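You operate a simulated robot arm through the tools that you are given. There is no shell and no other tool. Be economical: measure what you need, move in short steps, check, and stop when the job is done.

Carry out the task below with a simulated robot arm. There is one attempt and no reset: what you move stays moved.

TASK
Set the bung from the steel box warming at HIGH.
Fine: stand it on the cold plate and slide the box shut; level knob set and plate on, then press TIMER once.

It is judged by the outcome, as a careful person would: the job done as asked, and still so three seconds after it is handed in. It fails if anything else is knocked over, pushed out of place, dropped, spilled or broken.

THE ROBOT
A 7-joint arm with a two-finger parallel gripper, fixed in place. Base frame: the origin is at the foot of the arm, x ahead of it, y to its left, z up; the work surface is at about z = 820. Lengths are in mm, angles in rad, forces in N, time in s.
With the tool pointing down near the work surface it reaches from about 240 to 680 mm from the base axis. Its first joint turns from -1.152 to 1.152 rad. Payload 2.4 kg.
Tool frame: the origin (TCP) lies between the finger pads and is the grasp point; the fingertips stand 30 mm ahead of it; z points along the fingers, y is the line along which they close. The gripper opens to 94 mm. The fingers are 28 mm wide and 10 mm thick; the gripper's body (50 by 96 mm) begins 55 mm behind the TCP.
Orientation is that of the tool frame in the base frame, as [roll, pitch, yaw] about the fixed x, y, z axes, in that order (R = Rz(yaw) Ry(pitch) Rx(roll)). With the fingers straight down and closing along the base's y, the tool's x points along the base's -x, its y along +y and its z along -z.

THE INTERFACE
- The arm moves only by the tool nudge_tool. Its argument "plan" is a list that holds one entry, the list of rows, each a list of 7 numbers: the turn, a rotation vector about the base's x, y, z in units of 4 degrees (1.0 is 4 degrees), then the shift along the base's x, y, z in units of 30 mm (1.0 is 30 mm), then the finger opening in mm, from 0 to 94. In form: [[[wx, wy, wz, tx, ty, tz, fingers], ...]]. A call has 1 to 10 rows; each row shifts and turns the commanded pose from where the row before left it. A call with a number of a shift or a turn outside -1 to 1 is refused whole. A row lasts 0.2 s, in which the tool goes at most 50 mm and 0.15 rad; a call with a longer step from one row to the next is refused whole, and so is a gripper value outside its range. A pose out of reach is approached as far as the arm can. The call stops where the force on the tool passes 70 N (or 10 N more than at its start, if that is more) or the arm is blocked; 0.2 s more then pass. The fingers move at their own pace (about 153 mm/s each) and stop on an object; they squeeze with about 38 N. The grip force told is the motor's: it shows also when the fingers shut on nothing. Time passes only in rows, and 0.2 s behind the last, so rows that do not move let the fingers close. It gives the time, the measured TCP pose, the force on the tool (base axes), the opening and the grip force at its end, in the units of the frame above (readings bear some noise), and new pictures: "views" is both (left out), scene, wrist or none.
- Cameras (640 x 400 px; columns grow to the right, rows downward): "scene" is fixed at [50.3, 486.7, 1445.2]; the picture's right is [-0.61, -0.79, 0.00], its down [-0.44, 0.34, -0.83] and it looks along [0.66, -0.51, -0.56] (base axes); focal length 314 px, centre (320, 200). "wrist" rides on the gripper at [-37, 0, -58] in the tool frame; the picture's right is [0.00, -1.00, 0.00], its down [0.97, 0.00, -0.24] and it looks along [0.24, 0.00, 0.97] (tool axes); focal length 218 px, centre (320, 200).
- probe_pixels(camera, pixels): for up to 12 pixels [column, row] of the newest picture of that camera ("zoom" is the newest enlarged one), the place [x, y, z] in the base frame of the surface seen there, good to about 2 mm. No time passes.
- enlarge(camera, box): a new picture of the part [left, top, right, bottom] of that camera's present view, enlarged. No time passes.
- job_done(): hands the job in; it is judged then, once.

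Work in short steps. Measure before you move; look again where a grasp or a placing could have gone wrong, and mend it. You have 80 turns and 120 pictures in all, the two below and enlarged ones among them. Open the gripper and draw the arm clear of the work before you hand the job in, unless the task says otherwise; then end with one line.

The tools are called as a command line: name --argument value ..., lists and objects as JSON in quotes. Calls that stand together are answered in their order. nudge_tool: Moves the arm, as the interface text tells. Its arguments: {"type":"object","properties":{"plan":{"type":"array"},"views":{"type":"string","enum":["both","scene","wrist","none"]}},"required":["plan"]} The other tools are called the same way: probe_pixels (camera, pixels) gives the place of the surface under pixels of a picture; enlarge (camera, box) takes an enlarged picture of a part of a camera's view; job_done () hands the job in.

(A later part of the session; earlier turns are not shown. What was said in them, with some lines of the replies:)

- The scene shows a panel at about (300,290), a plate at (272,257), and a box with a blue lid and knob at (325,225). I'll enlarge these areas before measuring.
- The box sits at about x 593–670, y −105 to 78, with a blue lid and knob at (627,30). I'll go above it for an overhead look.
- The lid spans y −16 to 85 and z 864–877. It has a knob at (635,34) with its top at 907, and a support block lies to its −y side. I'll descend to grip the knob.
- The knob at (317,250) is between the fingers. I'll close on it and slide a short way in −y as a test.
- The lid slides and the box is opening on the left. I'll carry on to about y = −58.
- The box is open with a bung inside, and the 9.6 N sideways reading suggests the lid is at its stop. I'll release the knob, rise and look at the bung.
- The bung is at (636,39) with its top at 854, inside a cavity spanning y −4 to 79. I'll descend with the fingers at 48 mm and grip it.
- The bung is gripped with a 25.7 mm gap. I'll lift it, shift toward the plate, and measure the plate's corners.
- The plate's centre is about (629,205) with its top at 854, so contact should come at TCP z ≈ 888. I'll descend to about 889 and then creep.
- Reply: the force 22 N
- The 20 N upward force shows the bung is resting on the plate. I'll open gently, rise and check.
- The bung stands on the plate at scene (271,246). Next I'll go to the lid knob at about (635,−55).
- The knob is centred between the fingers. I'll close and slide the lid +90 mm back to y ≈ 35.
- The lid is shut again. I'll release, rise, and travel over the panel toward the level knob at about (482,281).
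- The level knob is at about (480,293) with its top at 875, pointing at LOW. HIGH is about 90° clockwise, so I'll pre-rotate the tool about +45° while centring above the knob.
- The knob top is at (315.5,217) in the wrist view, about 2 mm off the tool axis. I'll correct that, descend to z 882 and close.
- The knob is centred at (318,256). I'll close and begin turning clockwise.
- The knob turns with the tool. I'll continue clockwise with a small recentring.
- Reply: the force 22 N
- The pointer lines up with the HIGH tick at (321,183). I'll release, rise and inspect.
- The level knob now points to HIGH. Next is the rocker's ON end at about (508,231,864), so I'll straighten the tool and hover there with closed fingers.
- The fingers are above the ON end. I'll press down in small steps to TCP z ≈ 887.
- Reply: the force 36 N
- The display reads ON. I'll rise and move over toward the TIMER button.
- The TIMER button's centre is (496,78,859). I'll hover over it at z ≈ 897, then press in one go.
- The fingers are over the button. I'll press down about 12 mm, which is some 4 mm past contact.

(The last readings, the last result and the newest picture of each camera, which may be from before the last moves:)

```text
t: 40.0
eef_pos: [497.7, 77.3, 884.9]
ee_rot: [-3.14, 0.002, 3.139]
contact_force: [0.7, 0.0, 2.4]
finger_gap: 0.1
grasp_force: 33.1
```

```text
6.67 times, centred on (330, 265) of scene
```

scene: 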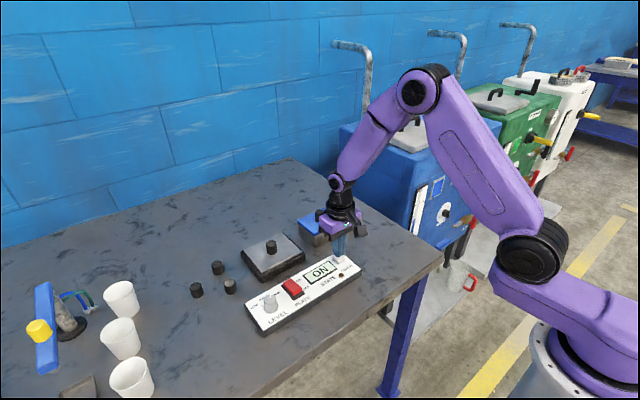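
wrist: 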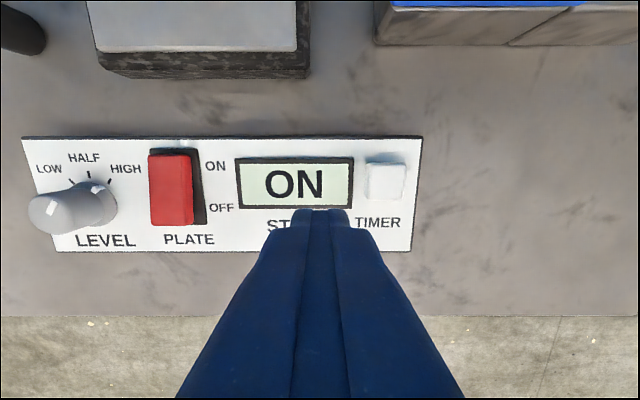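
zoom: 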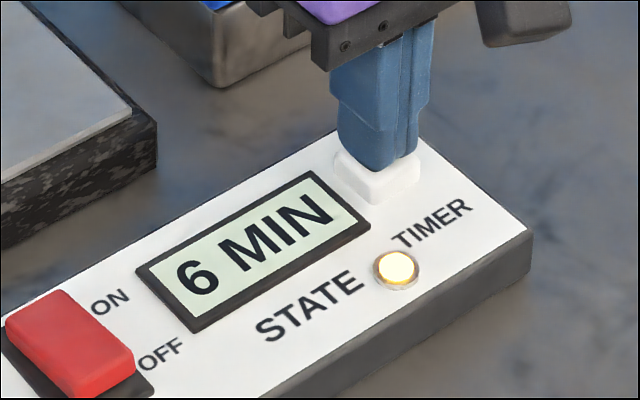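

The lamp is lit and the display reads "6 MIN", so the press registered. I'll rise straight up and draw clear.

nudge_tool --plan '[[[0, 0, 0, 0, 0, 1, 0], [0, 0, 0, 0, 0, 1, 0], [0, 0, 0, 0, 0, 1, 0], [0, 0, 0, -0.5, -0.5, 1, 40], [0, 0, 0, -0.8, -1, 1, 60], [0, 0, 0, -0.8, -1, 1, 60], [0, 0, 0, 0, -1, 1, 60], [0, 0, 0, 0, 0, 0, 60]]]' --views "both"

enlarge --camera "scene" --box '[180, 190, 380, 340]'

```text
t: 41.8
eef_pos: [433.0, -29.0, 1094.2]
ee_rot: [-3.141, 0.0, 3.14]
contact_force: [0.2, -0.2, -0.5]
finger_gap: 59.8
grasp_force: 0.1
```

scene: 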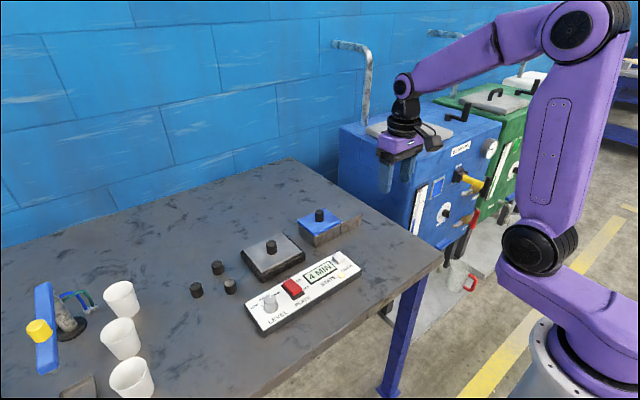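
wrist: 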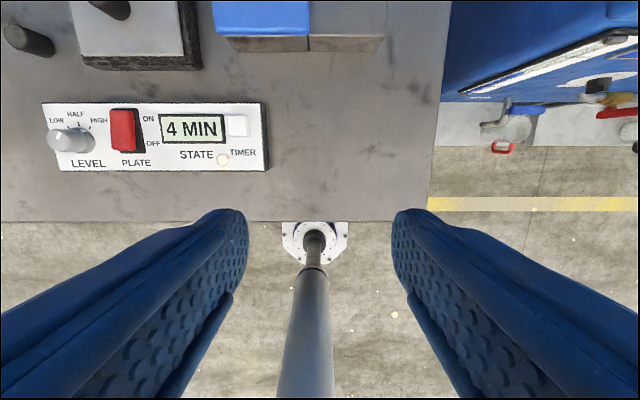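

```text
2.67 times, centred on (280, 265) of scene
```

zoom: 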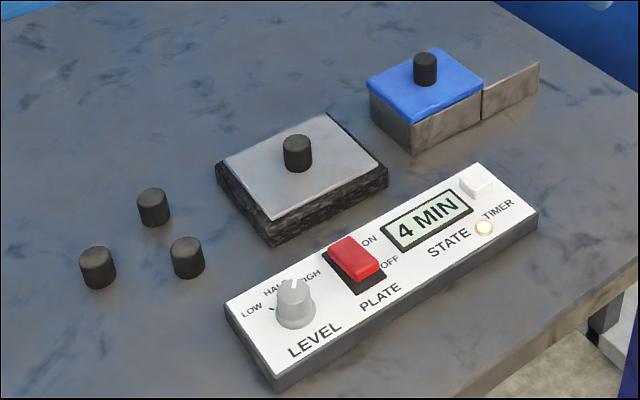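

The bung is on the plate, the box is shut, the level is at HIGH, the plate is on and the timer is counting down. The arm is clear, so I'm handing in.

job_done

```text
The job is handed in.
```

The bung from the steel box is standing on the plate and warming at HIGH; the box is shut, the plate is on, and TIMER was pressed once, with the display at 4 MIN and counting down when I handed in.
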